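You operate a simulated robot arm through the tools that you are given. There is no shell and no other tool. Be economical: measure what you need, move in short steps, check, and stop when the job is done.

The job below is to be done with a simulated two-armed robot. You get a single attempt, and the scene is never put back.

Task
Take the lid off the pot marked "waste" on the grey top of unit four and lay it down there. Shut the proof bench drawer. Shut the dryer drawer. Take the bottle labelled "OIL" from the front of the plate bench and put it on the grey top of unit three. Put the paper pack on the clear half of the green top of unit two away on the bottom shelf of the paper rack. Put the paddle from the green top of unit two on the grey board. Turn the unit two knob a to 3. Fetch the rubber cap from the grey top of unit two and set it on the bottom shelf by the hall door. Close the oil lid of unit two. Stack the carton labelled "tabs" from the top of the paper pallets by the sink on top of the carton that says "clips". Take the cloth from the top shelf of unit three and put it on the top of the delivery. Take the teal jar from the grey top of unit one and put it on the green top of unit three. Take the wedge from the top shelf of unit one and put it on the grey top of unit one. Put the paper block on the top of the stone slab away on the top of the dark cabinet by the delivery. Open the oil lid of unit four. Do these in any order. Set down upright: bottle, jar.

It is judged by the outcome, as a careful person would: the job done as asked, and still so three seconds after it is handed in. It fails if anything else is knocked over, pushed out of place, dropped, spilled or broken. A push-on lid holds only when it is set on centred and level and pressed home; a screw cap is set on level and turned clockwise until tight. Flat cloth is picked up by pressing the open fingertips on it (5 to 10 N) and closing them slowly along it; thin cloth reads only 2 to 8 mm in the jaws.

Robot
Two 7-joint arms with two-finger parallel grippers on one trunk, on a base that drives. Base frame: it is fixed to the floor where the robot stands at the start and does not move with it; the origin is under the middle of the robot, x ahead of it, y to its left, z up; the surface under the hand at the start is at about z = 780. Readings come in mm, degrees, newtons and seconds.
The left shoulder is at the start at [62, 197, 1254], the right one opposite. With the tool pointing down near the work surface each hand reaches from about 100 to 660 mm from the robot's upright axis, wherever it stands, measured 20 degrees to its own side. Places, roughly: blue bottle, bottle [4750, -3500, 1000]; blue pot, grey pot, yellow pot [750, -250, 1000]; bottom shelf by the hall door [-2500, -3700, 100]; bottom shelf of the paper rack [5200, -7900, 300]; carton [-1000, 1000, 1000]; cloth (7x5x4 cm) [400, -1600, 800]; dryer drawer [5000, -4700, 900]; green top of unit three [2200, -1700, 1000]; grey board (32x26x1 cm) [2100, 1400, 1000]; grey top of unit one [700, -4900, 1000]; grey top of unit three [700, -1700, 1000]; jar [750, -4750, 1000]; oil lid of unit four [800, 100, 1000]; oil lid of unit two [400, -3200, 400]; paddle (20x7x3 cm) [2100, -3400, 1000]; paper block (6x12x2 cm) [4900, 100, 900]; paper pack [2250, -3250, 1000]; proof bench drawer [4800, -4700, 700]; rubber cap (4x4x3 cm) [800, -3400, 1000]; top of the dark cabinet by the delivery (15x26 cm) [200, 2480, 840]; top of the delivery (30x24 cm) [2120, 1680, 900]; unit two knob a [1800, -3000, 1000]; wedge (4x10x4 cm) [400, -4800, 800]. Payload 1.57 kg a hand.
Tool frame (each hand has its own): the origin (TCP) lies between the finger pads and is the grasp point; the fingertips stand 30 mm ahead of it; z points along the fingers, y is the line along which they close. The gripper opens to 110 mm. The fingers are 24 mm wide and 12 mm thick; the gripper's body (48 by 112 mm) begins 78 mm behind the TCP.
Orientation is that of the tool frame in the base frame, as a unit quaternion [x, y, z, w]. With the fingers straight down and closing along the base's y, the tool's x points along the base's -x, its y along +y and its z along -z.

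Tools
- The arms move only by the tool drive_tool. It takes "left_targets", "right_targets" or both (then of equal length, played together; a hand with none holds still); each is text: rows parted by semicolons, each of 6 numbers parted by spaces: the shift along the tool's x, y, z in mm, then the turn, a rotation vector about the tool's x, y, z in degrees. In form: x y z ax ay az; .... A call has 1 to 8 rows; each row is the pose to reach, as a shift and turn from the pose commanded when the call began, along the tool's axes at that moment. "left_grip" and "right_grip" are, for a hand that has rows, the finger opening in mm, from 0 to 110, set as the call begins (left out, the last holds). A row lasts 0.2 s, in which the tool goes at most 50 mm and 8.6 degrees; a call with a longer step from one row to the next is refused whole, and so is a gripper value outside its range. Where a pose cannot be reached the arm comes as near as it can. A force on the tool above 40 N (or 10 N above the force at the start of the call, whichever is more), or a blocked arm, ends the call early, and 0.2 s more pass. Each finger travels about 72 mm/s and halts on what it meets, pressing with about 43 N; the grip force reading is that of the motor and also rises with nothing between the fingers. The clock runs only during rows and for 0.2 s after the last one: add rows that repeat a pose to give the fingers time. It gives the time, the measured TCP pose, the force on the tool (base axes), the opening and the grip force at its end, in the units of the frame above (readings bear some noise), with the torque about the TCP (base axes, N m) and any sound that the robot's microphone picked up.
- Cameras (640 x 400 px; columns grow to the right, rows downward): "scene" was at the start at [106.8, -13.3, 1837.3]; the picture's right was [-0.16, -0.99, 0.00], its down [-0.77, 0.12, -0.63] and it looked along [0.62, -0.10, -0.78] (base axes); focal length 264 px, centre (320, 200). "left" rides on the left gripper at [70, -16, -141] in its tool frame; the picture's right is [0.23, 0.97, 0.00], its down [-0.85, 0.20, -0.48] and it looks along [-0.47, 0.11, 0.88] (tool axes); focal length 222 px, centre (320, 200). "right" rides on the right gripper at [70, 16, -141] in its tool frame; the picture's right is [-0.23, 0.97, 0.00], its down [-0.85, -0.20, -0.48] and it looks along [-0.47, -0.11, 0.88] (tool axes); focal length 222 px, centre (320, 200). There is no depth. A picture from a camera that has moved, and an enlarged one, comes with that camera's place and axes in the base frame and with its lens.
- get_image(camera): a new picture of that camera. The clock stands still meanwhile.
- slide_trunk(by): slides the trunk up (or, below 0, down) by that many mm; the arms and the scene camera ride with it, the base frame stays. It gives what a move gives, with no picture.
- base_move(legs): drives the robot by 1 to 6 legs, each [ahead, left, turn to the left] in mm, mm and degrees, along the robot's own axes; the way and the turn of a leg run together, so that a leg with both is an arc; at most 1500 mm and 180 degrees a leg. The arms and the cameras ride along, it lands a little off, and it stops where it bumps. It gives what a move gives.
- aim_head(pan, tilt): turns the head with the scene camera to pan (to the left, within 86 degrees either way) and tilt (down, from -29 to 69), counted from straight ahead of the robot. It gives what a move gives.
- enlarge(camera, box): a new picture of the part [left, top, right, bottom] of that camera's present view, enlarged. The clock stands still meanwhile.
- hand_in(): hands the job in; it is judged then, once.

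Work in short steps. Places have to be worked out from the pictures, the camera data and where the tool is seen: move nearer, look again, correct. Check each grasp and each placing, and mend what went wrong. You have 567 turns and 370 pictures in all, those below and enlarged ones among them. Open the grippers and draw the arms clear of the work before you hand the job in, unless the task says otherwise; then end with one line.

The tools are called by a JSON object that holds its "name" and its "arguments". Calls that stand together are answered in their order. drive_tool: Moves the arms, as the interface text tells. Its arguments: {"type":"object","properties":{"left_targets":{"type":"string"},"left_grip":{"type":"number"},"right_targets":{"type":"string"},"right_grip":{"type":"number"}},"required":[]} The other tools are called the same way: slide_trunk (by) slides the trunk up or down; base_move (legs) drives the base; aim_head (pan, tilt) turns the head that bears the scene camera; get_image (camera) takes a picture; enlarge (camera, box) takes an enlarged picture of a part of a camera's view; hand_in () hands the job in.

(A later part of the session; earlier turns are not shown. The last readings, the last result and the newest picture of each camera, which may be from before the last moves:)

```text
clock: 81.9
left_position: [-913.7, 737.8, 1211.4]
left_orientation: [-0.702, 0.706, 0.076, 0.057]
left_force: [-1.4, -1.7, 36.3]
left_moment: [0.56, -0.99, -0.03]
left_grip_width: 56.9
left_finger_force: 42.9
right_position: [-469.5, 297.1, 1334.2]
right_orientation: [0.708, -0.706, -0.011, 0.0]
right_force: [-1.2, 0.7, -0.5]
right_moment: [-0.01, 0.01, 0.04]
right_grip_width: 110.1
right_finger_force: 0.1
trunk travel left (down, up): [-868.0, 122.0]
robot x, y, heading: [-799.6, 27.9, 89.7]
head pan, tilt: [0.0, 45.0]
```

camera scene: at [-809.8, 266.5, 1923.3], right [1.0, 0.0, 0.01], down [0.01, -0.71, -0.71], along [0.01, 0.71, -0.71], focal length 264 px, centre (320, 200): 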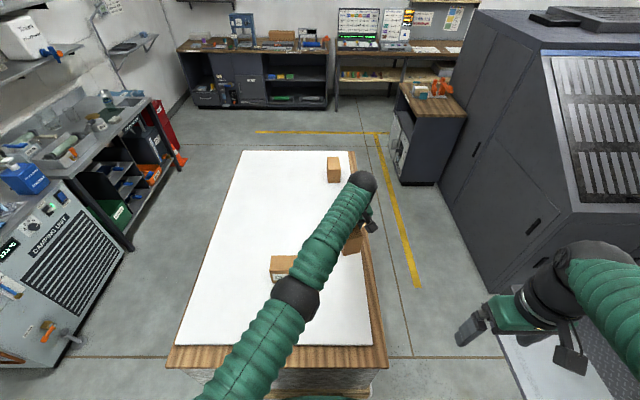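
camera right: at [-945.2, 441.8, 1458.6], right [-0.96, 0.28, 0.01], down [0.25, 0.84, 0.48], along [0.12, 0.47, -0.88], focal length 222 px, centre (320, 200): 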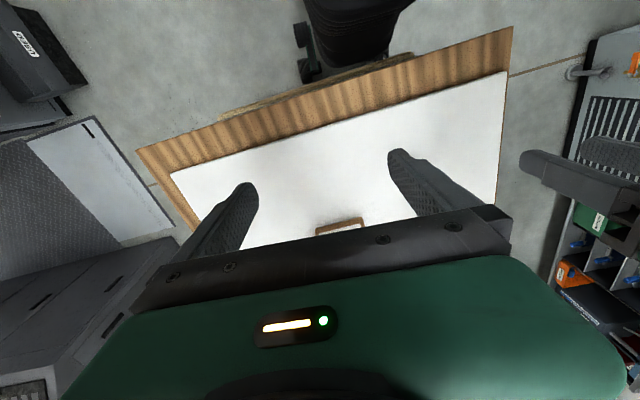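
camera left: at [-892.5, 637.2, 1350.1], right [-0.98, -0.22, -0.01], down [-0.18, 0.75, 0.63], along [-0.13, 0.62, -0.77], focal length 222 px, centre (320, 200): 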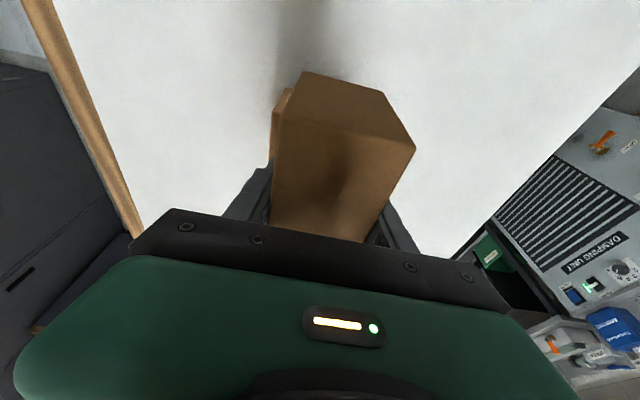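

Seated. I ease up 3 mm and open the fingers.

{"name": "slide_trunk", "arguments": {"by": 3}}

{"name": "drive_tool", "arguments": {"left_targets": "0 0 0 0 0 0; 0 0 0 0 0 0; 0 0 0 0 0 0", "left_grip": 85}}

{"name": "slide_trunk", "arguments": {"by": 115}}

{"name": "get_image", "arguments": {"camera": "left"}}

{"name": "enlarge", "arguments": {"camera": "scene", "box": [220, 150, 380, 270]}}

```text
clock: 82.4
left_position: [-913.6, 737.8, 1210.1]
left_orientation: [-0.702, 0.706, 0.075, 0.055]
left_force: [-0.4, -0.3, 22.5]
left_moment: [0.65, -0.69, -0.01]
left_grip_width: 57.9
left_finger_force: 43.2
right_position: [-468.9, 297.9, 1336.7]
right_orientation: [0.708, -0.706, -0.011, 0.0]
right_force: [0.3, 0.0, -0.9]
right_moment: [0.01, 0.0, -0.01]
right_grip_width: 110.0
right_finger_force: 0.1
trunk travel left (down, up): [-871.0, 119.0]
robot x, y, heading: [-799.6, 24.6, 89.9]
head pan, tilt: [0.0, 45.0]
```

```text
clock: 83.2
left_position: [-915.0, 739.1, 1205.3]
left_orientation: [-0.702, 0.707, 0.072, 0.05]
left_force: [-0.1, 0.1, 0.8]
left_moment: [-0.02, -0.01, -0.02]
left_grip_width: 85.0
left_finger_force: 0.2
right_position: [-469.2, 300.5, 1334.9]
right_orientation: [0.708, -0.706, -0.011, 0.001]
right_force: [0.4, 0.7, -0.4]
right_moment: [-0.02, -0.02, 0.0]
right_grip_width: 109.9
right_finger_force: 0.0
trunk travel left (down, up): [-871.0, 119.0]
robot x, y, heading: [-797.5, 26.4, 89.8]
head pan, tilt: [0.0, 45.0]
```

```text
clock: 84.7
left_position: [-916.4, 740.8, 1319.1]
left_orientation: [-0.702, 0.707, 0.072, 0.049]
left_force: [0.3, 0.8, 0.3]
left_moment: [0.0, -0.03, 0.0]
left_grip_width: 85.0
left_finger_force: 0.1
right_position: [-469.1, 302.6, 1449.4]
right_orientation: [0.708, -0.706, -0.01, 0.002]
right_force: [0.1, 0.7, 0.4]
right_moment: [0.02, 0.02, 0.03]
right_grip_width: 109.9
right_finger_force: 0.1
trunk travel left (down, up): [-986.0, 4.0]
robot x, y, heading: [-802.7, 25.8, 89.8]
head pan, tilt: [0.0, 45.0]
```

```text
304 pictures are left
camera left: at [-896.7, 647.8, 1445.6], right [-0.98, -0.22, -0.01], down [-0.18, 0.76, 0.62], along [-0.13, 0.61, -0.78], focal length 222 px, centre (320, 200)
```

left: 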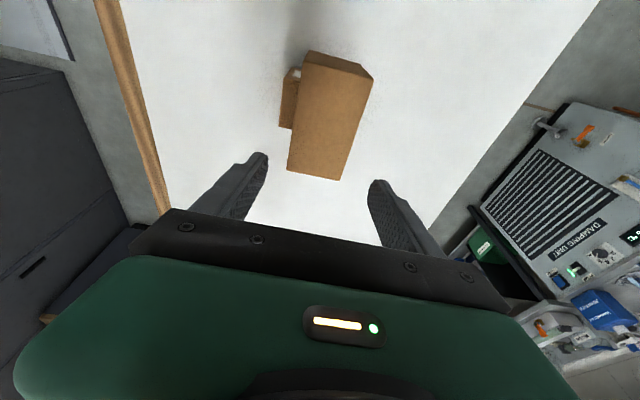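

```text
3.33 times, centred on (300, 210) of scene
camera zoom: at [-799.3, 140.9, 1981.5], right [1.0, 0.0, 0.0], down [0.0, -0.71, -0.71], along [0.0, 0.71, -0.71], focal length 880 px, centre (387, 167)
```

zoom: 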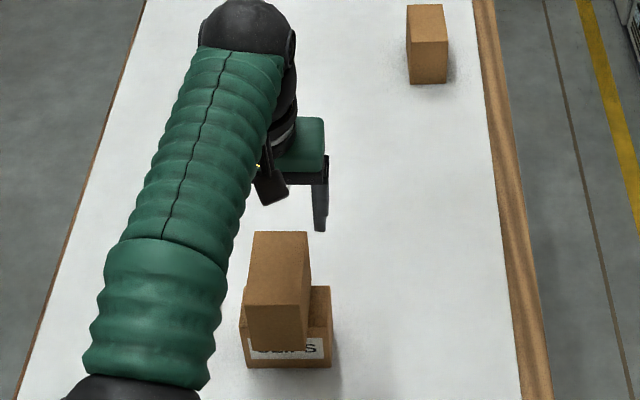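

Stacked and steady. I pull the left hand back to neutral and lower the trunk.

{"name": "drive_tool", "arguments": {"left_targets": "40 0 -20 0 4 0; 80 0 -20 0 8 0; 120 0 -20 0 10 0; 160 0 -20 0 10 0; 200 0 -20 0 10 0; 240 0 -20 0 10 0; 280 0 -20 0 10 0"}}

{"name": "base_move", "arguments": {"legs": [[-250, 0, 0]]}}

{"name": "slide_trunk", "arguments": {"by": -136}}

{"name": "get_image", "arguments": {"camera": "scene"}}

```text
clock: 86.3
left_position: [-891.0, 698.5, 1324.7]
left_orientation: [-0.706, 0.708, 0.012, -0.008]
left_force: [0.1, 0.0, -0.4]
left_moment: [-0.01, 0.03, -0.02]
left_grip_width: 84.9
left_finger_force: 0.1
left hand out of reach, approached as far as the arm can: row 1, 2, 3, 4, 5, 6, 7
right_position: [-469.3, 303.0, 1449.2]
right_orientation: [0.707, -0.707, -0.01, 0.002]
right_force: [0.1, 0.9, 0.0]
right_moment: [-0.03, -0.01, -0.01]
right_grip_width: 109.9
right_finger_force: 0.0
trunk travel left (down, up): [-986.0, 4.0]
robot x, y, heading: [-801.6, 24.7, 89.8]
head pan, tilt: [0.0, 45.0]
```

```text
clock: 88.1
left_position: [-891.2, 452.4, 1321.2]
left_orientation: [-0.705, 0.709, 0.011, -0.01]
left_force: [0.3, -0.4, 0.4]
left_moment: [0.0, -0.01, 0.0]
left_grip_width: 85.2
left_finger_force: 0.1
right_position: [-468.1, 57.1, 1448.2]
right_orientation: [0.707, -0.707, -0.007, 0.003]
right_force: [-0.3, 0.5, 0.3]
right_moment: [0.03, -0.03, 0.02]
right_grip_width: 110.1
right_finger_force: 0.0
trunk travel left (down, up): [-986.0, 4.0]
robot x, y, heading: [-798.9, -225.2, 89.7]
head pan, tilt: [0.0, 45.0]
```

```text
clock: 89.8
left_position: [-892.2, 445.5, 1189.9]
left_orientation: [-0.705, 0.709, 0.014, -0.008]
left_force: [-1.3, -0.4, 0.8]
left_moment: [0.03, 0.0, 0.02]
left_grip_width: 85.0
left_finger_force: 0.1
right_position: [-469.6, 48.1, 1313.2]
right_orientation: [0.707, -0.707, -0.011, 0.001]
right_force: [0.6, 0.3, 0.0]
right_moment: [0.0, 0.01, 0.0]
right_grip_width: 110.1
right_finger_force: 0.1
trunk travel left (down, up): [-850.0, 140.0]
robot x, y, heading: [-800.8, -223.3, 89.9]
head pan, tilt: [0.0, 45.0]
```

```text
302 pictures are left
camera scene: at [-799.4, -111.2, 1845.6], right [1.0, 0.0, 0.0], down [0.0, -0.71, -0.71], along [0.0, 0.71, -0.71], focal length 264 px, centre (320, 200)
```

scene: 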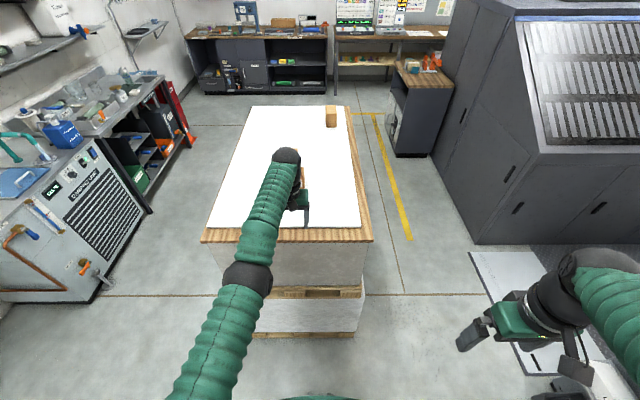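

The left arm is stuck nearly straight. I try to unbend it by moving down and inward in free space.

{"name": "drive_tool", "arguments": {"left_targets": "0 0 45 0 0 0; 0 0 90 0 0 0; 30 0 130 0 0 0; 60 0 160 0 0 0; 100 0 180 0 0 0; 145 0 190 0 0 0; 190 0 190 0 0 0; 230 0 190 0 0 0"}}

{"name": "get_image", "arguments": {"camera": "scene"}}

```text
clock: 90.4
left_position: [-891.7, 445.5, 1113.5]
left_orientation: [-0.705, 0.709, 0.013, -0.004]
left_force: [-0.4, -0.2, 0.1]
left_moment: [0.03, 0.0, 0.02]
left_grip_width: 84.9
left_finger_force: 0.2
left hand out of reach, approached as far as the arm can: row 1, 2, 3
right_position: [-470.1, 43.1, 1315.8]
right_orientation: [0.707, -0.707, -0.011, -0.001]
right_force: [0.2, 0.0, 0.7]
right_moment: [0.03, 0.01, 0.0]
right_grip_width: 110.2
right_finger_force: 0.0
trunk travel left (down, up): [-850.0, 140.0]
robot x, y, heading: [-801.6, -228.0, 89.7]
head pan, tilt: [0.0, 45.0]
stopped in row 3 (left hand): the force on the tool passed its limit at 77 N (the readings are from after the stop); the commanded pose is now the measured one
```

```text
301 pictures are left
camera scene: at [-800.2, -118.8, 1845.9], right [1.0, 0.0, 0.0], down [0.0, -0.71, -0.71], along [0.0, 0.71, -0.71], focal length 264 px, centre (320, 200)
```

scene: 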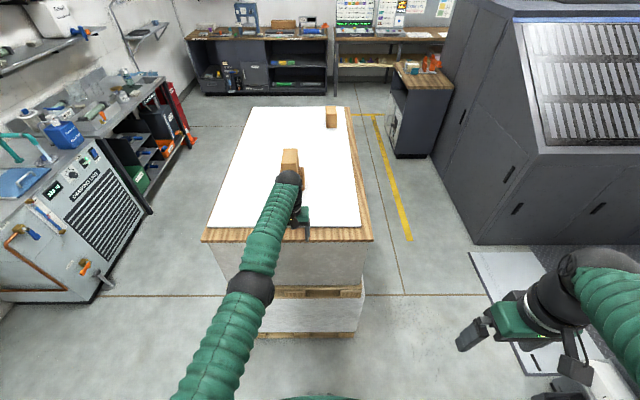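

The tips touched the pallet top; no harm seen. I raise slightly and back away clear of the pallet before freeing the arm.

{"name": "slide_trunk", "arguments": {"by": 50}}

{"name": "base_move", "arguments": {"legs": [[-450, 0, 0]]}}

{"name": "drive_tool", "arguments": {"left_targets": "0 0 45 0 0 0; 0 0 90 0 0 0; 30 0 130 0 0 0; 60 0 160 0 0 0; 100 0 180 0 0 0; 145 0 190 0 0 0; 190 0 190 0 0 0; 230 0 190 0 0 0"}}

{"name": "get_image", "arguments": {"camera": "scene"}}

```text
clock: 91.3
left_position: [-891.3, 451.7, 1160.5]
left_orientation: [-0.705, 0.71, 0.011, -0.005]
left_force: [-0.7, -0.3, 0.1]
left_moment: [-0.02, 0.01, -0.03]
left_grip_width: 84.9
left_finger_force: 0.0
right_position: [-469.9, 48.3, 1362.8]
right_orientation: [0.708, -0.706, -0.01, 0.002]
right_force: [0.1, 0.1, 0.3]
right_moment: [-0.03, 0.01, 0.01]
right_grip_width: 110.0
right_finger_force: 0.0
trunk travel left (down, up): [-900.0, 90.0]
robot x, y, heading: [-798.0, -227.0, 90.1]
head pan, tilt: [0.0, 45.0]
```

```text
clock: 94.0
left_position: [-887.5, 8.2, 1159.8]
left_orientation: [-0.701, 0.713, 0.011, -0.006]
left_force: [0.0, -0.6, 0.5]
left_moment: [-0.03, -0.01, -0.02]
left_grip_width: 85.1
left_finger_force: 0.0
right_position: [-469.0, -398.2, 1363.8]
right_orientation: [-0.704, 0.71, 0.009, -0.001]
right_force: [0.3, 0.5, -0.2]
right_moment: [-0.04, -0.03, 0.02]
right_grip_width: 109.7
right_finger_force: 0.0
trunk travel left (down, up): [-900.0, 90.0]
robot x, y, heading: [-805.8, -673.3, 89.4]
head pan, tilt: [0.0, 45.0]
```

```text
clock: 95.8
left_position: [-845.3, -65.2, 900.7]
left_orientation: [-0.701, 0.713, 0.012, -0.007]
left_force: [0.0, 0.3, 0.0]
left_moment: [-0.02, 0.01, 0.0]
left_grip_width: 84.8
left_finger_force: 0.0
left hand out of reach, approached as far as the arm can: row 2, 3, 4, 5, 6, 7, 8
right_position: [-468.5, -404.0, 1365.3]
right_orientation: [-0.705, 0.71, 0.011, 0.0]
right_force: [0.8, 0.1, 0.4]
right_moment: [0.0, 0.04, 0.03]
right_grip_width: 109.8
right_finger_force: 0.1
trunk travel left (down, up): [-900.0, 90.0]
robot x, y, heading: [-802.0, -672.4, 89.2]
head pan, tilt: [0.0, 45.0]
```

```text
300 pictures are left
camera scene: at [-800.5, -558.8, 1895.6], right [1.0, -0.01, 0.0], down [-0.01, -0.71, -0.71], along [0.01, 0.71, -0.71], focal length 264 px, centre (320, 200)
```

scene: 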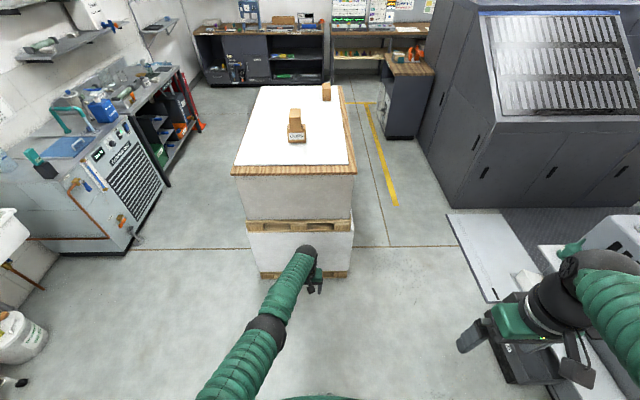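

It is unbending slowly. I continue pulling back and up toward neutral.

{"name": "drive_tool", "arguments": {"left_targets": "40 0 0 0 0 0; 80 10 0 0 0 0; 120 20 0 0 0 0; 160 30 0 0 0 0; 160 40 -40 0 0 0; 160 40 -80 0 0 0; 160 40 -120 0 0 0; 160 40 -160 0 0 0"}}

{"name": "drive_tool", "arguments": {"left_targets": "0 0 -40 0 0 0; 0 20 -80 0 0 0; 0 40 -120 0 0 0; 0 40 -150 0 0 0; 0 40 -150 0 0 0"}}

```text
clock: 97.6
left_position: [-832.2, -33.3, 1001.8]
left_orientation: [-0.7, 0.714, 0.009, -0.008]
left_force: [1.2, -0.7, 0.0]
left_moment: [0.0, 0.04, 0.02]
left_grip_width: 85.1
left_finger_force: 0.1
left hand out of reach, approached as far as the arm can: row 1, 2, 3, 4, 5, 6, 7, 8
right_position: [-466.7, -404.5, 1363.9]
right_orientation: [-0.703, 0.711, 0.011, 0.001]
right_force: [-0.4, 0.1, -0.5]
right_moment: [-0.01, 0.0, 0.02]
right_grip_width: 110.0
right_finger_force: 0.1
trunk travel left (down, up): [-900.0, 90.0]
robot x, y, heading: [-798.9, -672.4, 89.1]
head pan, tilt: [0.0, 45.0]
```

```text
clock: 98.8
left_position: [-856.5, -0.7, 1150.5]
left_orientation: [-0.701, 0.713, 0.012, -0.005]
left_force: [0.5, 0.2, -0.2]
left_moment: [0.01, -0.02, 0.0]
left_grip_width: 84.9
left_finger_force: 0.0
left hand out of reach, approached as far as the arm can: row 1, 2, 3, 4, 5
right_position: [-468.3, -405.0, 1364.4]
right_orientation: [-0.704, 0.71, 0.011, 0.0]
right_force: [-1.3, 0.0, 0.5]
right_moment: [0.03, 0.01, 0.02]
right_grip_width: 109.9
right_finger_force: 0.0
trunk travel left (down, up): [-900.0, 90.0]
robot x, y, heading: [-802.2, -672.4, 89.2]
head pan, tilt: [0.0, 45.0]
```

The arm is exactly straight. I try a sideways (inward) sweep with retreat to bend the elbow.

{"name": "drive_tool", "arguments": {"left_targets": "0 -40 0 0 0 0; 10 -80 0 0 0 0; 30 -120 0 0 0 0; 60 -150 0 0 0 0; 100 -160 0 0 0 0; 140 -160 0 0 0 0; 180 -160 0 0 0 0; 200 -160 0 0 0 0"}}

```text
clock: 100.8
left_position: [-692.9, -67.2, 1138.0]
left_orientation: [0.737, -0.676, -0.013, 0.002]
left_force: [0.5, -1.1, 0.2]
left_moment: [0.0, 0.01, 0.0]
left_grip_width: 85.0
left_finger_force: 0.0
left hand out of reach, approached as far as the arm can: row 1, 2, 3, 4, 5, 6, 7, 8
right_position: [-468.6, -406.2, 1364.8]
right_orientation: [-0.703, 0.711, 0.011, -0.001]
right_force: [0.3, 0.1, -0.6]
right_moment: [-0.02, 0.01, -0.01]
right_grip_width: 110.0
right_finger_force: 0.1
trunk travel left (down, up): [-900.0, 90.0]
robot x, y, heading: [-804.8, -668.0, 89.1]
head pan, tilt: [0.0, 45.0]
stopped in row 8 (left hand): the arm was blocked; the commanded pose is now the measured one
```

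Still straight. I repeat what worked at unit four: retreat together with a 30° forward tilt, moving up and left.

{"name": "drive_tool", "arguments": {"left_targets": "25 20 -10 0 -7.5 0; 50 40 -20 0 -15 0; 50 60 -20 0 -22.5 0; 50 80 -20 0 -30 0; 50 100 -20 0 -38 0; 80 110 -20 0 -45 0; 110 110 -20 0 -45 0; 140 110 -20 0 -45 0"}}

{"name": "get_image", "arguments": {"camera": "scene"}}

```text
clock: 102.3
left_position: [-735.6, 96.5, 1145.7]
left_orientation: [0.723, -0.571, -0.309, -0.237]
left_force: [0.1, 0.3, 0.2]
left_moment: [-0.01, 0.04, 0.04]
left_grip_width: 84.9
left_finger_force: 0.1
left hand out of reach, approached as far as the arm can: row 1, 2, 3, 4, 5, 6, 7
right_position: [-470.8, -407.8, 1361.9]
right_orientation: [-0.704, 0.71, 0.011, 0.0]
right_force: [0.2, -0.2, 0.6]
right_moment: [-0.03, 0.01, -0.01]
right_grip_width: 110.0
right_finger_force: 0.0
trunk travel left (down, up): [-900.0, 90.0]
robot x, y, heading: [-802.3, -670.3, 89.3]
head pan, tilt: [0.0, 45.0]
stopped in row 7 (left hand): the arm was blocked; the commanded pose is now the measured one
```

```text
299 pictures are left
camera scene: at [-800.6, -557.0, 1892.3], right [1.0, -0.01, 0.0], down [-0.01, -0.71, -0.71], along [0.01, 0.71, -0.71], focal length 264 px, centre (320, 200)
```

scene: 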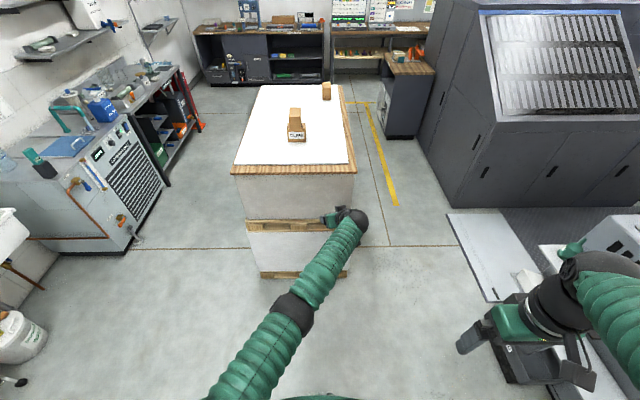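

The straight arm must bend elbow-up: I drive the hand strongly downward and inward in free space while removing the tilt.

{"name": "drive_tool", "arguments": {"left_targets": "44 0 9 0 7 0; 88 0 18 0 14 0; 132 0 27 0 21 0; 176 0 36 0 28 0; 220 0 45 0 35 0; 264 0 54 0 42 0; 308 0 62 0 45 0; 351 0 70 0 45 0"}}

{"name": "drive_tool", "arguments": {"left_targets": "20 0 40 0 0 0; 40 0 80 0 0 0; 70 0 110 0 0 0; 110 0 120 0 0 0; 150 0 120 0 0 0; 190 0 120 0 0 0; 190 0 120 0 0 0"}}

{"name": "get_image", "arguments": {"camera": "scene"}}

```text
clock: 104.3
left_position: [-713.3, -101.1, 906.5]
left_orientation: [0.79, -0.613, -0.014, -0.026]
left_force: [0.7, 0.1, 0.5]
left_moment: [0.02, 0.0, 0.0]
left_grip_width: 84.7
left_finger_force: 0.1
left hand out of reach, approached as far as the arm can: row 2, 3, 4, 5, 6, 7, 8
right_position: [-471.0, -406.7, 1365.4]
right_orientation: [-0.704, 0.71, 0.012, 0.001]
right_force: [-0.1, -0.3, 0.4]
right_moment: [0.0, 0.03, 0.01]
right_grip_width: 109.8
right_finger_force: 0.0
trunk travel left (down, up): [-900.0, 90.0]
robot x, y, heading: [-805.6, -670.0, 89.1]
head pan, tilt: [0.0, 45.0]
stopped in row 8 (left hand): the arm was blocked; the commanded pose is now the measured one
```

```text
clock: 105.5
left_position: [-753.5, -178.1, 779.7]
left_orientation: [0.844, -0.536, -0.017, -0.025]
left_force: [0.2, -0.2, 0.0]
left_moment: [0.02, -0.03, -0.02]
left_grip_width: 85.1
left_finger_force: 0.0
left hand out of reach, approached as far as the arm can: row 1, 2, 3, 4
right_position: [-471.5, -408.6, 1364.4]
right_orientation: [-0.704, 0.71, 0.011, 0.001]
right_force: [0.2, 0.9, 0.0]
right_moment: [-0.03, 0.0, 0.02]
right_grip_width: 110.0
right_finger_force: 0.0
trunk travel left (down, up): [-900.0, 90.0]
robot x, y, heading: [-802.4, -672.9, 89.5]
head pan, tilt: [0.0, 45.0]
stopped in row 5 (left hand): the arm was blocked; the commanded pose is now the measured one
```

```text
298 pictures are left
camera scene: at [-800.7, -558.9, 1894.5], right [1.0, -0.01, 0.0], down [-0.01, -0.71, -0.71], along [0.01, 0.71, -0.71], focal length 264 px, centre (320, 200)
```

scene: 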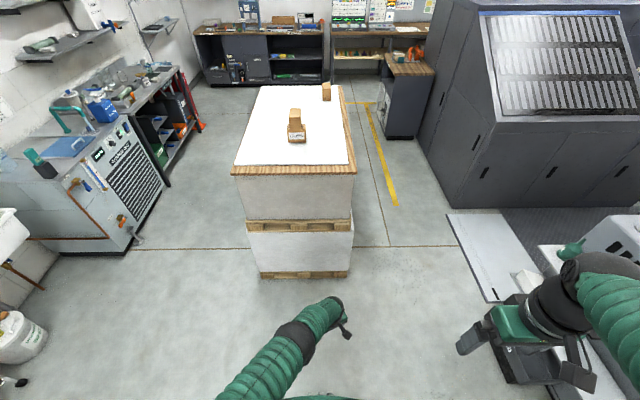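

The hand's yaw drifts CCW: a wrist joint seems at its limit. I let it yaw CCW while retracting.

{"name": "drive_tool", "arguments": {"left_targets": "20 0 0 0 0 -8; 40 0 0 0 0 -16; 70 0 0 0 0 -24; 100 0 0 0 0 -32; 130 0 0 0 0 -40; 160 0 0 0 0 -48; 190 0 0 0 0 -56; 190 0 0 0 0 -64"}}

{"name": "get_image", "arguments": {"camera": "scene"}}

```text
clock: 106.3
left_position: [-810.6, -215.6, 761.5]
left_orientation: [0.965, -0.26, -0.017, -0.01]
left_force: [0.9, 0.4, 0.0]
left_moment: [0.02, -0.01, 0.02]
left_grip_width: 84.8
left_finger_force: 0.1
right_position: [-472.2, -408.9, 1366.6]
right_orientation: [-0.704, 0.71, 0.012, 0.002]
right_force: [0.0, 1.2, -0.5]
right_moment: [-0.02, -0.04, -0.06]
right_grip_width: 109.7
right_finger_force: 0.0
trunk travel left (down, up): [-900.0, 90.0]
robot x, y, heading: [-807.0, -668.8, 89.3]
head pan, tilt: [0.0, 45.0]
stopped in row 4 (left hand): the arm was blocked; the commanded pose is now the measured one
```

```text
297 pictures are left
camera scene: at [-801.4, -559.0, 1896.8], right [1.0, -0.01, 0.0], down [-0.01, -0.71, -0.71], along [0.01, 0.71, -0.71], focal length 264 px, centre (320, 200)
```

scene: 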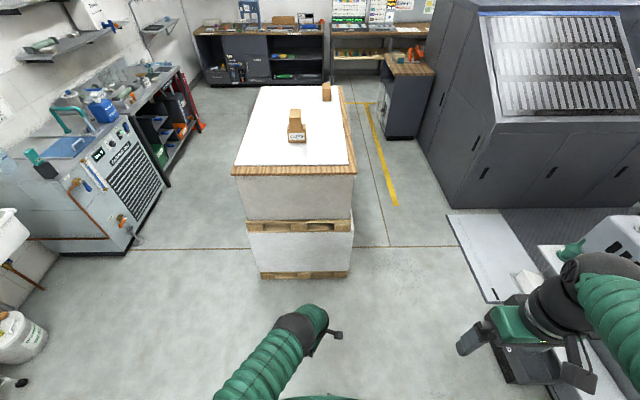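

Now it's bending properly. I move the hand left and up toward neutral.

{"name": "drive_tool", "arguments": {"left_targets": "-12 18 -20 0 0 0; -24 37 -50 0 0 0; -37 56 -85 0 0 0; -49 74 -120 0 0 0; -61 93 -150 0 0 0; -61 93 -190 0 0 0; -61 93 -230 0 0 0"}}

{"name": "get_image", "arguments": {"camera": "scene"}}

```text
clock: 107.9
left_position: [-898.0, -272.3, 995.1]
left_orientation: [0.964, -0.265, -0.016, -0.012]
left_force: [-0.9, -0.4, -0.7]
left_moment: [0.02, -0.01, -0.03]
left_grip_width: 85.0
left_finger_force: 0.1
right_position: [-471.5, -411.3, 1366.2]
right_orientation: [-0.704, 0.71, 0.013, 0.002]
right_force: [0.0, -1.0, -1.1]
right_moment: [0.01, 0.05, 0.03]
right_grip_width: 110.1
right_finger_force: 0.0
trunk travel left (down, up): [-900.0, 90.0]
robot x, y, heading: [-800.2, -673.6, 89.5]
head pan, tilt: [0.0, 45.0]
```

```text
296 pictures are left
camera scene: at [-799.9, -561.0, 1895.7], right [1.0, -0.01, 0.0], down [-0.01, -0.71, -0.71], along [0.01, 0.71, -0.71], focal length 264 px, centre (320, 200)
```

scene: 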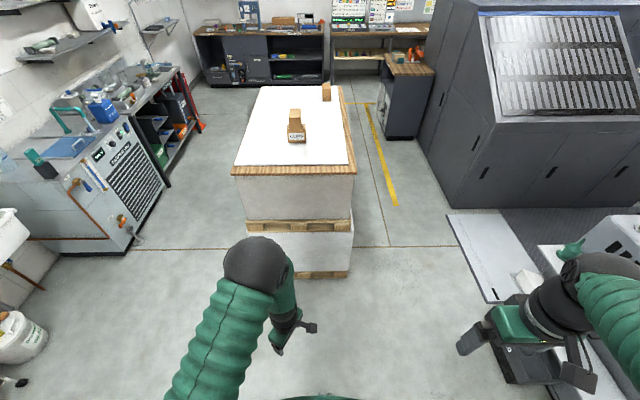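

Responsive again. I raise it and yaw back to neutral.

{"name": "drive_tool", "arguments": {"left_targets": "0 20 -30 0 0 7.5; 0 40 -60 0 0 15; 0 50 -90 0 0 22.5; 0 60 -120 0 0 30; 0 60 -150 0 0 37.5; 0 60 -190 0 0 45; 0 60 -230 0 0 52.5; 0 60 -270 0 0 60"}}

{"name": "get_image", "arguments": {"camera": "scene"}}

```text
clock: 109.7
left_position: [-924.7, -333.5, 1264.9]
left_orientation: [-0.701, 0.713, 0.021, 0.002]
left_force: [0.6, 0.2, 0.5]
left_moment: [-0.02, 0.03, -0.03]
left_grip_width: 84.9
left_finger_force: 0.0
right_position: [-471.9, -410.9, 1366.8]
right_orientation: [-0.704, 0.71, 0.013, 0.003]
right_force: [-0.8, -0.2, 0.2]
right_moment: [0.01, -0.04, 0.0]
right_grip_width: 109.7
right_finger_force: 0.1
trunk travel left (down, up): [-900.0, 90.0]
robot x, y, heading: [-800.5, -675.2, 89.2]
head pan, tilt: [0.0, 45.0]
```

```text
295 pictures are left
camera scene: at [-802.7, -561.9, 1895.7], right [1.0, -0.01, 0.0], down [-0.01, -0.71, -0.71], along [0.01, 0.71, -0.71], focal length 264 px, centre (320, 200)
```

scene: 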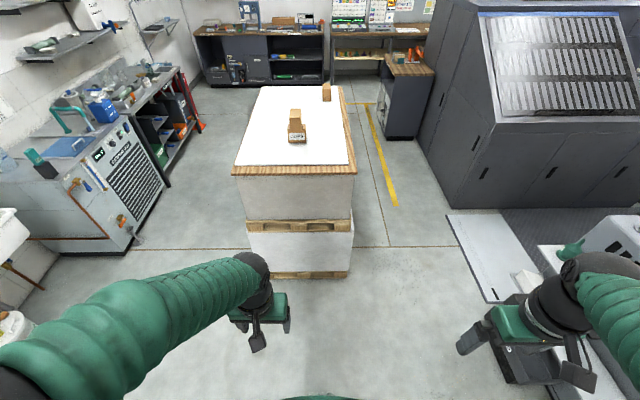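

Left arm is back in its good posture. I tuck the right hand in, lower the trunk and drive to the front of unit two.

{"name": "drive_tool", "arguments": {"right_targets": "-30 45 0 0 0 0; -60 90 0 0 0 0; -80 135 0 0 0 0; -80 175 0 0 0 0"}}

{"name": "slide_trunk", "arguments": {"by": -50}}

{"name": "base_move", "arguments": {"legs": [[0, 0, -89], [350, 0, 0], [0, -1350, 0], [0, -1350, 0]]}}

{"name": "get_image", "arguments": {"camera": "scene"}}

```text
refused: row 1 steps farther than a row can; nothing moved
```

```text
clock: 110.7
left_position: [-924.7, -331.8, 1213.3]
left_orientation: [-0.702, 0.712, 0.021, 0.004]
left_force: [0.5, 0.2, 0.8]
left_moment: [-0.01, 0.0, 0.01]
left_grip_width: 85.4
left_finger_force: 0.1
right_position: [-471.5, -409.3, 1316.6]
right_orientation: [-0.705, 0.709, 0.011, 0.002]
right_force: [0.0, 0.1, 0.5]
right_moment: [-0.02, 0.01, -0.02]
right_grip_width: 109.9
right_finger_force: 0.1
trunk travel left (down, up): [-850.0, 140.0]
robot x, y, heading: [-802.8, -671.4, 89.1]
head pan, tilt: [0.0, 45.0]
```

```text
clock: 129.7
left_position: [-174.8, -3292.4, 1214.6]
left_orientation: [0.014, 1.0, 0.01, 0.017]
left_force: [0.2, -0.2, 1.0]
left_moment: [-0.03, 0.02, 0.01]
left_grip_width: 85.0
left_finger_force: 0.1
right_position: [-258.4, -3743.4, 1316.6]
right_orientation: [0.011, 1.0, 0.006, 0.01]
right_force: [0.3, 0.5, -0.1]
right_moment: [-0.01, -0.02, -0.02]
right_grip_width: 110.1
right_finger_force: 0.0
trunk travel left (down, up): [-850.0, 140.0]
robot x, y, heading: [-516.4, -3409.5, -1.4]
head pan, tilt: [0.0, 45.0]
```

```text
294 pictures are left
camera scene: at [-404.7, -3412.0, 1845.7], right [-0.02, -1.0, 0.0], down [-0.71, 0.02, -0.71], along [0.71, -0.02, -0.71], focal length 264 px, centre (320, 200)
```

scene: 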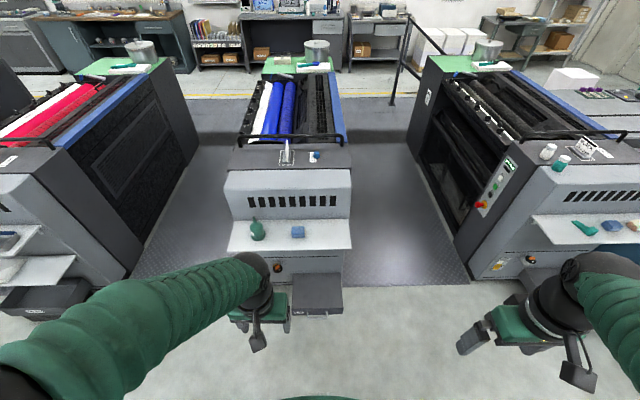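

Unit two is ahead. I zoom on its front and top.

{"name": "enlarge", "arguments": {"camera": "scene", "box": [215, 130, 365, 225]}}

{"name": "enlarge", "arguments": {"camera": "scene", "box": [215, 215, 365, 325]}}

```text
4.21 times, centred on (290, 178) of scene
camera zoom: at [-404.7, -3412.0, 1845.7], right [-0.02, -1.0, 0.0], down [-0.71, 0.02, -0.71], along [0.71, -0.02, -0.71], focal length 1112 px, centre (446, 295)
```

zoom: 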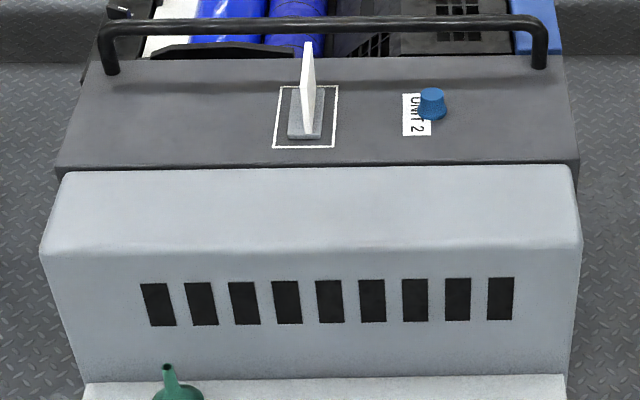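

```text
3.64 times, centred on (290, 270) of scene
camera zoom: at [-404.7, -3412.0, 1845.7], right [-0.02, -1.0, 0.0], down [-0.71, 0.02, -0.71], along [0.71, -0.02, -0.71], focal length 961 px, centre (429, -54)
```

zoom: 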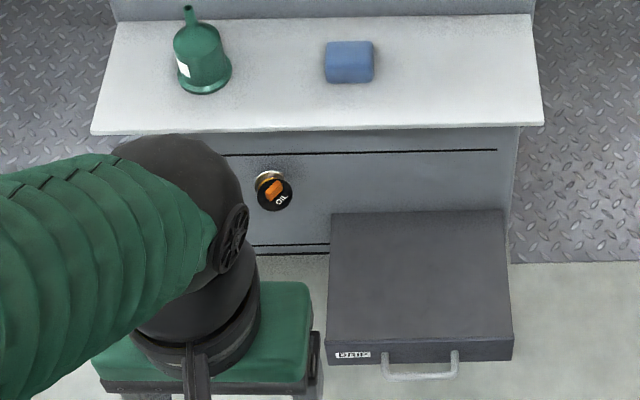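

There is an oil filler with a swung-aside lid on the front panel, under the shelf. I lower the trunk and look at it frontally.

{"name": "slide_trunk", "arguments": {"by": -550}}

{"name": "aim_head", "arguments": {"pan": 12, "tilt": 40}}

{"name": "get_image", "arguments": {"camera": "scene"}}

```text
refused: -550 is not a number from -400 to 400
```

```text
clock: 130.4
left_position: [-174.9, -3295.0, 1213.2]
left_orientation: [0.013, 1.0, 0.012, 0.016]
left_force: [-0.5, -1.0, -0.2]
left_moment: [-0.04, 0.05, 0.0]
left_grip_width: 84.8
left_finger_force: 0.0
right_position: [-257.8, -3745.7, 1315.3]
right_orientation: [0.011, 1.0, 0.006, 0.01]
right_force: [0.0, 0.0, -0.5]
right_moment: [0.0, 0.02, 0.02]
right_grip_width: 110.1
right_finger_force: 0.1
trunk travel left (down, up): [-850.0, 140.0]
robot x, y, heading: [-515.1, -3411.9, -1.7]
head pan, tilt: [12.0, 40.0]
```

```text
291 pictures are left
camera scene: at [-402.5, -3397.7, 1852.9], right [0.18, -0.98, 0.0], down [-0.63, -0.12, -0.77], along [0.75, 0.14, -0.64], focal length 264 px, centre (320, 200)
```

scene: 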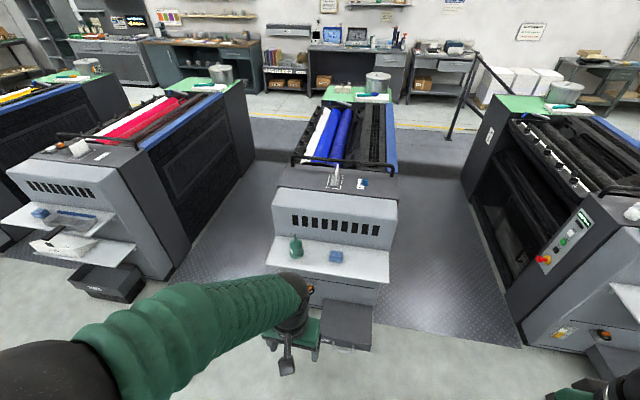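

{"name": "slide_trunk", "arguments": {"by": -400}}

{"name": "aim_head", "arguments": {"pan": 12, "tilt": 50}}

{"name": "drive_tool", "arguments": {"left_targets": "0 45 -10 0 0 0; 0 90 -20 0 0 0; 0 135 -30 0 0 0; 0 180 -40 0 0 0; 0 220 -40 0 0 0"}}

{"name": "get_image", "arguments": {"camera": "scene"}}

```text
clock: 134.2
left_position: [-174.9, -3295.5, 813.4]
left_orientation: [0.013, 1.0, 0.012, 0.017]
left_force: [0.1, -0.3, 0.7]
left_moment: [-0.01, -0.02, 0.0]
left_grip_width: 85.0
left_finger_force: 0.1
right_position: [-258.4, -3747.0, 917.6]
right_orientation: [0.01, 1.0, 0.007, 0.009]
right_force: [-0.3, 0.6, -0.6]
right_moment: [0.02, 0.02, 0.0]
right_grip_width: 109.9
right_finger_force: 0.0
trunk travel left (down, up): [-450.0, 540.0]
robot x, y, heading: [-517.3, -3411.9, -1.5]
head pan, tilt: [12.0, 40.0]
```

```text
clock: 134.9
left_position: [-175.3, -3295.1, 812.5]
left_orientation: [0.014, 1.0, 0.012, 0.017]
left_force: [0.5, 0.5, 0.7]
left_moment: [0.0, 0.03, 0.0]
left_grip_width: 84.8
left_finger_force: 0.1
right_position: [-258.9, -3745.4, 916.9]
right_orientation: [0.011, 1.0, 0.007, 0.01]
right_force: [0.3, 0.3, 0.6]
right_moment: [-0.03, -0.01, -0.04]
right_grip_width: 110.0
right_finger_force: 0.1
trunk travel left (down, up): [-450.0, 540.0]
robot x, y, heading: [-514.6, -3412.2, -1.2]
head pan, tilt: [12.0, 50.0]
```

```text
clock: 136.1
left_position: [-171.0, -3074.1, 858.7]
left_orientation: [0.014, 1.0, 0.011, 0.017]
left_force: [0.1, 0.0, 0.2]
left_moment: [-0.01, -0.01, 0.0]
left_grip_width: 84.9
left_finger_force: 0.2
right_position: [-257.7, -3743.9, 916.5]
right_orientation: [0.011, 1.0, 0.006, 0.01]
right_force: [0.5, 0.6, 0.4]
right_moment: [0.01, -0.01, 0.02]
right_grip_width: 110.0
right_finger_force: 0.1
trunk travel left (down, up): [-450.0, 540.0]
robot x, y, heading: [-515.9, -3411.1, -1.3]
head pan, tilt: [12.0, 50.0]
```

```text
290 pictures are left
camera scene: at [-409.9, -3397.4, 1438.7], right [0.18, -0.98, 0.0], down [-0.75, -0.14, -0.64], along [0.63, 0.12, -0.77], focal length 264 px, centre (320, 200)
```

scene: 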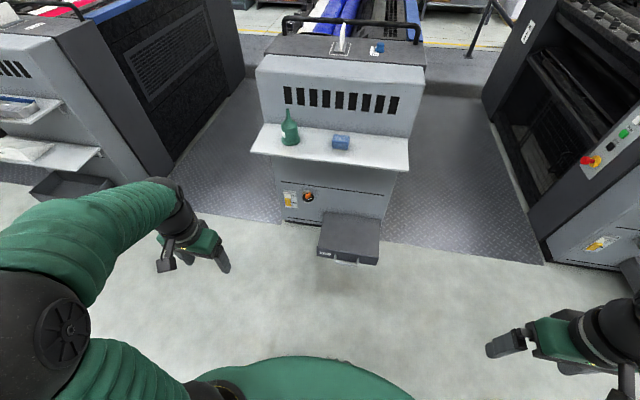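

{"name": "enlarge", "arguments": {"camera": "scene", "box": [275, 180, 345, 225]}}

```text
8.89 times, centred on (310, 202) of scene
camera zoom: at [-409.9, -3397.4, 1438.7], right [0.18, -0.98, 0.0], down [-0.75, -0.14, -0.64], along [0.63, 0.12, -0.77], focal length 2348 px, centre (409, 178)
```

zoom: 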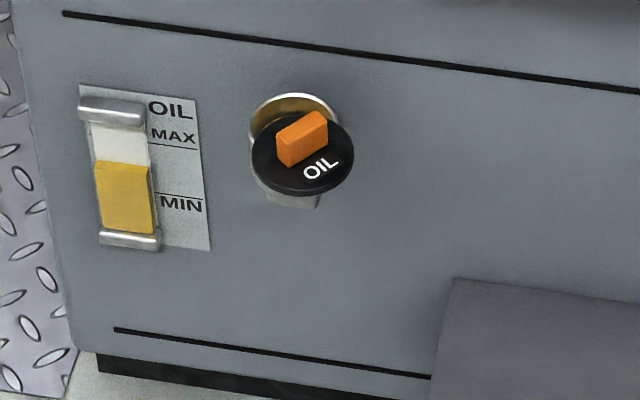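

The lid hangs in front of a brass port on the panel. I drive closer and tilt the left hand to look at it from the front.

{"name": "base_move", "arguments": {"legs": [[330, 90, 1.3]]}}

{"name": "slide_trunk", "arguments": {"by": -150}}

{"name": "drive_tool", "arguments": {"left_targets": "30 -10 0 0 -8 0; 60 -20 0 0 -16 0; 60 -30 0 0 -24 0; 60 -40 0 0 -32 0; 60 -50 0 0 -40 0; 60 -50 0 0 -48 0; 60 -50 0 0 -50 0"}}

{"name": "get_image", "arguments": {"camera": "left"}}

{"name": "get_image", "arguments": {"camera": "scene"}}

```text
clock: 138.4
left_position: [150.9, -2981.2, 859.9]
left_orientation: [0.0, 1.0, 0.013, 0.017]
left_force: [0.0, 0.5, -0.2]
left_moment: [0.04, 0.03, 0.03]
left_grip_width: 85.2
left_finger_force: 0.0
right_position: [80.4, -3653.4, 915.5]
right_orientation: [-0.003, 1.0, 0.007, 0.009]
right_force: [-0.4, -0.2, -0.5]
right_moment: [-0.04, 0.0, 0.03]
right_grip_width: 110.1
right_finger_force: 0.0
trunk travel left (down, up): [-450.0, 540.0]
robot x, y, heading: [-188.9, -3324.5, 0.1]
head pan, tilt: [12.0, 50.0]
```

```text
clock: 140.1
left_position: [150.1, -2978.4, 709.7]
left_orientation: [0.0, 1.0, 0.012, 0.016]
left_force: [-0.2, 0.1, -0.2]
left_moment: [0.03, -0.04, -0.03]
left_grip_width: 84.9
left_finger_force: 0.0
right_position: [81.1, -3651.1, 765.8]
right_orientation: [-0.004, 1.0, 0.007, 0.01]
right_force: [-0.4, -0.9, -1.4]
right_moment: [-0.04, 0.04, 0.0]
right_grip_width: 109.7
right_finger_force: 0.0
trunk travel left (down, up): [-300.0, 690.0]
robot x, y, heading: [-183.1, -3323.8, 0.2]
head pan, tilt: [12.0, 50.0]
```

```text
clock: 141.0
left_position: [152.8, -3040.4, 723.5]
left_orientation: [0.111, 0.966, -0.021, 0.231]
left_force: [-0.6, 1.6, 1.1]
left_moment: [-0.03, 0.04, -0.01]
left_grip_width: 85.0
left_finger_force: 0.0
left hand out of reach, approached as far as the arm can: row 2, 3, 4
right_position: [80.9, -3652.8, 765.9]
right_orientation: [-0.004, 1.0, 0.007, 0.01]
right_force: [-0.5, 0.3, 0.3]
right_moment: [0.02, 0.02, -0.01]
right_grip_width: 109.9
right_finger_force: 0.1
trunk travel left (down, up): [-300.0, 690.0]
robot x, y, heading: [-188.8, -3329.5, 0.0]
head pan, tilt: [12.0, 50.0]
stopped in row 4 (left hand): the arm was blocked; the commanded pose is now the measured one
```

```text
288 pictures are left
camera left: at [24.1, -3029.1, 817.5], right [0.02, 1.0, -0.09], down [0.58, 0.06, 0.81], along [0.82, -0.07, -0.57], focal length 222 px, centre (320, 200)
```

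left: 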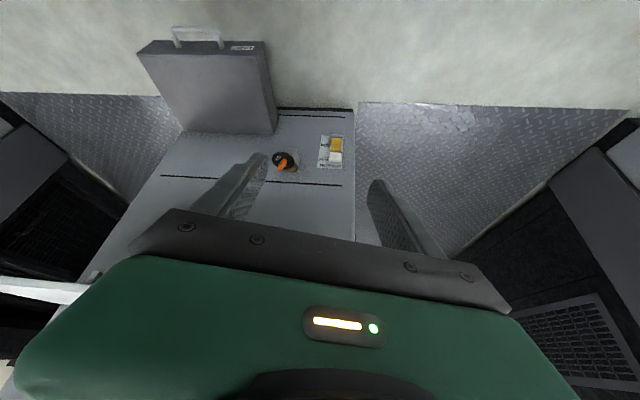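

```text
287 pictures are left
camera scene: at [-81.6, -3310.1, 1288.2], right [0.21, -0.98, 0.0], down [-0.75, -0.16, -0.64], along [0.63, 0.14, -0.77], focal length 264 px, centre (320, 200)
```

scene: 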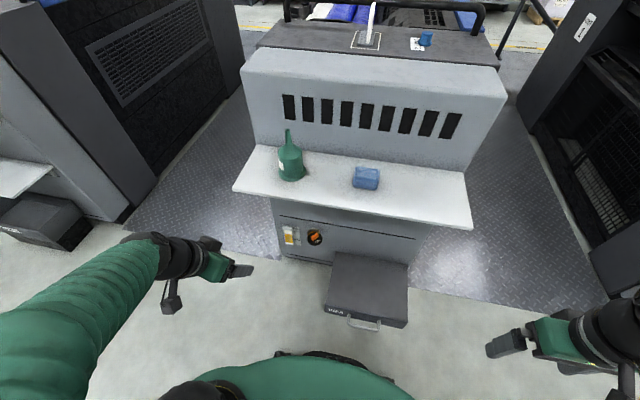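

{"name": "enlarge", "arguments": {"camera": "left", "box": [255, 135, 355, 195]}}

{"name": "enlarge", "arguments": {"camera": "scene", "box": [275, 210, 355, 265]}}

```text
6.40 times, centred on (305, 165) of left
camera zoom: at [24.1, -3029.1, 817.5], right [0.02, 1.0, -0.09], down [0.58, 0.06, 0.81], along [0.82, -0.07, -0.57], focal length 1422 px, centre (416, 424)
```

zoom: 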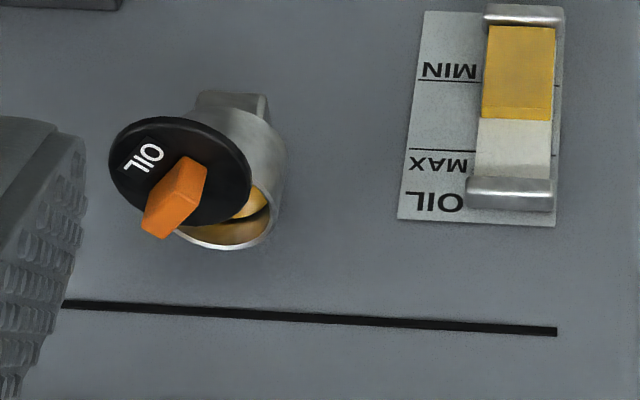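

```text
7.27 times, centred on (315, 238) of scene
camera zoom: at [-81.6, -3310.1, 1288.2], right [0.21, -0.98, 0.0], down [-0.75, -0.16, -0.64], along [0.63, 0.14, -0.77], focal length 1921 px, centre (356, -73)
```

zoom: 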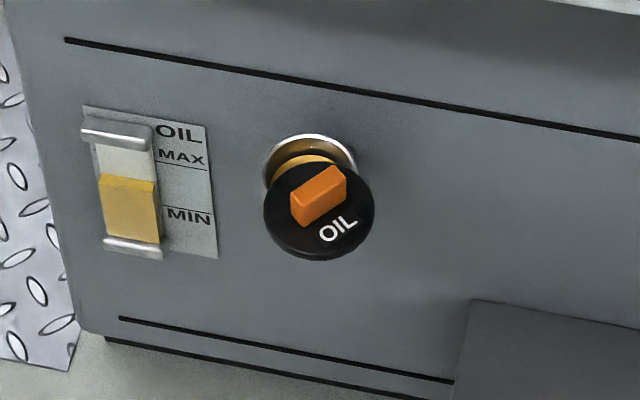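

The lid's mechanism matters; I lower the trunk fully for a more frontal view of it.

{"name": "slide_trunk", "arguments": {"by": -280}}

{"name": "aim_head", "arguments": {"pan": 15, "tilt": 45}}

{"name": "get_image", "arguments": {"camera": "scene"}}

{"name": "get_image", "arguments": {"camera": "left"}}

```text
clock: 143.8
left_position: [151.7, -3036.9, 441.1]
left_orientation: [0.105, 0.968, -0.022, 0.228]
left_force: [0.2, 0.2, -0.5]
left_moment: [0.01, 0.0, 0.01]
left_grip_width: 85.1
left_finger_force: 0.0
right_position: [80.9, -3651.8, 485.2]
right_orientation: [-0.004, 1.0, 0.008, 0.01]
right_force: [0.3, 0.2, -0.9]
right_moment: [0.03, 0.01, 0.01]
right_grip_width: 110.1
right_finger_force: 0.0
trunk travel left (down, up): [-20.0, 970.0]
robot x, y, heading: [-187.5, -3324.1, 0.2]
head pan, tilt: [12.0, 50.0]
```

```text
clock: 144.5
left_position: [151.3, -3037.5, 441.5]
left_orientation: [0.105, 0.968, -0.022, 0.228]
left_force: [-0.7, -0.1, -0.2]
left_moment: [0.04, 0.0, -0.03]
left_grip_width: 85.1
left_finger_force: 0.1
right_position: [81.1, -3652.9, 486.3]
right_orientation: [-0.003, 1.0, 0.007, 0.009]
right_force: [-0.3, -0.2, 0.1]
right_moment: [0.02, 0.02, -0.02]
right_grip_width: 110.2
right_finger_force: 0.1
trunk travel left (down, up): [-20.0, 970.0]
robot x, y, heading: [-185.9, -3325.5, 0.1]
head pan, tilt: [15.0, 45.0]
```

```text
284 pictures are left
camera scene: at [-77.9, -3305.3, 1015.2], right [0.26, -0.97, 0.0], down [-0.68, -0.18, -0.71], along [0.68, 0.18, -0.71], focal length 264 px, centre (320, 200)
```

scene: 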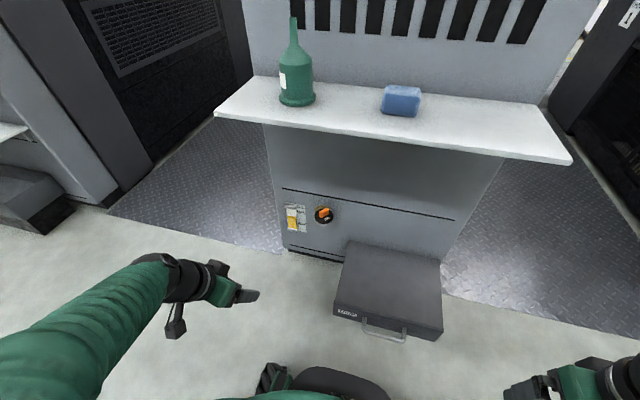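

```text
283 pictures are left
camera left: at [23.3, -3027.6, 536.4], right [0.01, 1.0, -0.1], down [0.58, 0.07, 0.81], along [0.81, -0.06, -0.58], focal length 222 px, centre (320, 200)
```

left: 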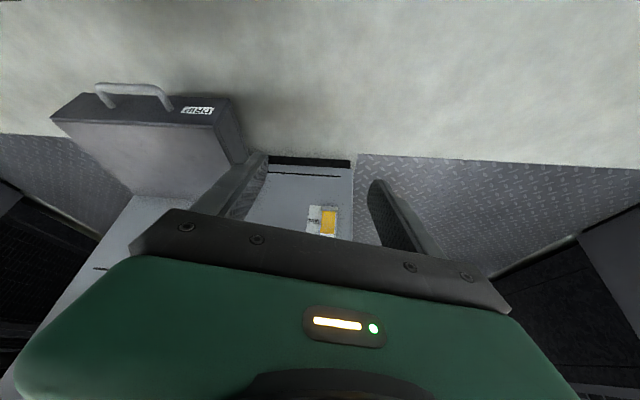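

{"name": "enlarge", "arguments": {"camera": "scene", "box": [280, 190, 360, 240]}}

```text
8.00 times, centred on (320, 215) of scene
camera zoom: at [-77.9, -3305.3, 1015.2], right [0.26, -0.97, 0.0], down [-0.68, -0.18, -0.71], along [0.68, 0.18, -0.71], focal length 2113 px, centre (320, 80)
```

zoom: 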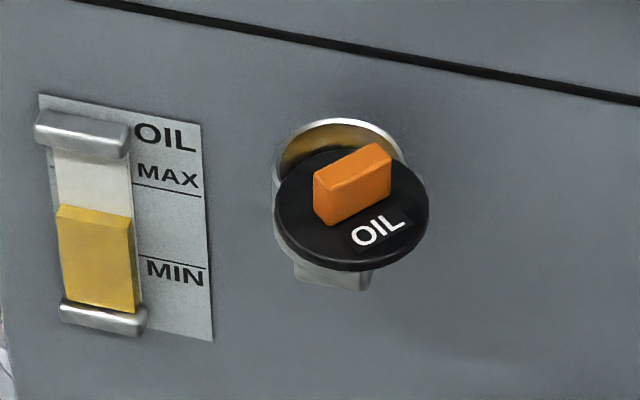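

Now it's clear: a cup-shaped filler with its lid lying off-centre toward me (lid centre ≈ (454, -3177, 392), tab axis heading about -40°). I raise the trunk some and orient the left hand for a grip on the tab from front-left.

{"name": "slide_trunk", "arguments": {"by": 150}}

{"name": "drive_tool", "arguments": {"left_targets": "-13 -5 27 3.2 -5.5 3.4; -25 -10 54 6.5 -11 6.7; -38 -15 81 9.7 -16.5 10.1; -51 -21 107 12.9 -22 13.5; -63 -26 134 16.2 -27.5 16.8; -76 -31 161 19.4 -33 20.2; -76 -31 161 19.4 -33 20.2", "left_grip": 50}}

{"name": "get_image", "arguments": {"camera": "left"}}

```text
clock: 146.2
left_position: [151.9, -3038.3, 592.7]
left_orientation: [0.106, 0.968, -0.022, 0.228]
left_force: [-0.1, 0.4, 0.7]
left_moment: [0.0, -0.01, 0.0]
left_grip_width: 84.9
left_finger_force: 0.0
right_position: [80.1, -3652.6, 638.0]
right_orientation: [-0.003, 1.0, 0.007, 0.01]
right_force: [0.0, 0.2, 0.1]
right_moment: [-0.02, 0.01, -0.01]
right_grip_width: 110.1
right_finger_force: 0.0
trunk travel left (down, up): [-170.0, 820.0]
robot x, y, heading: [-187.5, -3320.6, 0.1]
head pan, tilt: [15.0, 45.0]
```

```text
clock: 147.8
left_position: [284.2, -3096.6, 485.0]
left_orientation: [0.298, 0.812, -0.166, 0.473]
left_force: [0.4, -1.9, 0.6]
left_moment: [-0.02, 0.02, -0.01]
left_grip_width: 50.1
left_finger_force: 0.1
left hand out of reach, approached as far as the arm can: row 1, 2, 3
right_position: [80.9, -3652.6, 636.6]
right_orientation: [-0.004, 1.0, 0.006, 0.009]
right_force: [-0.3, 0.8, 0.4]
right_moment: [0.06, 0.0, 0.02]
right_grip_width: 109.9
right_finger_force: 0.1
trunk travel left (down, up): [-170.0, 820.0]
robot x, y, heading: [-186.9, -3325.3, 0.3]
head pan, tilt: [15.0, 45.0]
```

```text
281 pictures are left
camera left: at [151.0, -3009.2, 493.6], right [0.54, 0.82, -0.19], down [0.13, 0.14, 0.98], along [0.83, -0.56, -0.03], focal length 222 px, centre (320, 200)
```

left: 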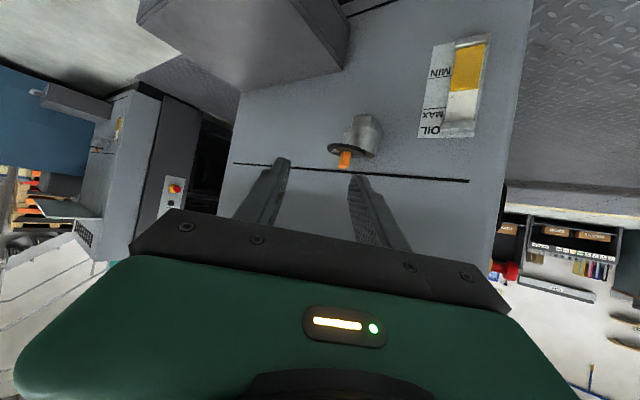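

The posture works and the side view is ideal. I zoom in.

{"name": "enlarge", "arguments": {"camera": "left", "box": [310, 100, 400, 180]}}

```text
5.00 times, centred on (355, 140) of left
camera zoom: at [151.0, -3009.2, 493.6], right [0.54, 0.82, -0.19], down [0.13, 0.14, 0.98], along [0.83, -0.56, -0.03], focal length 1111 px, centre (145, 500)
```

zoom: 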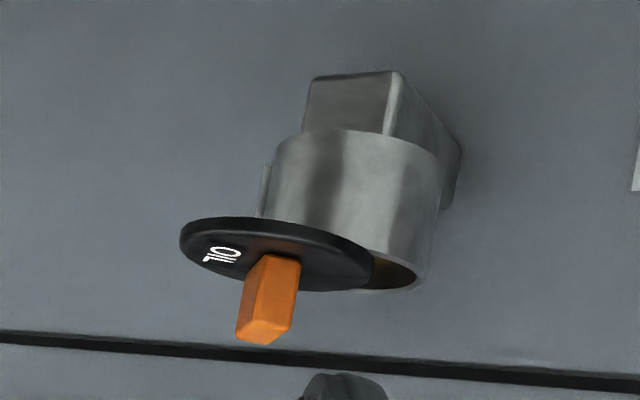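

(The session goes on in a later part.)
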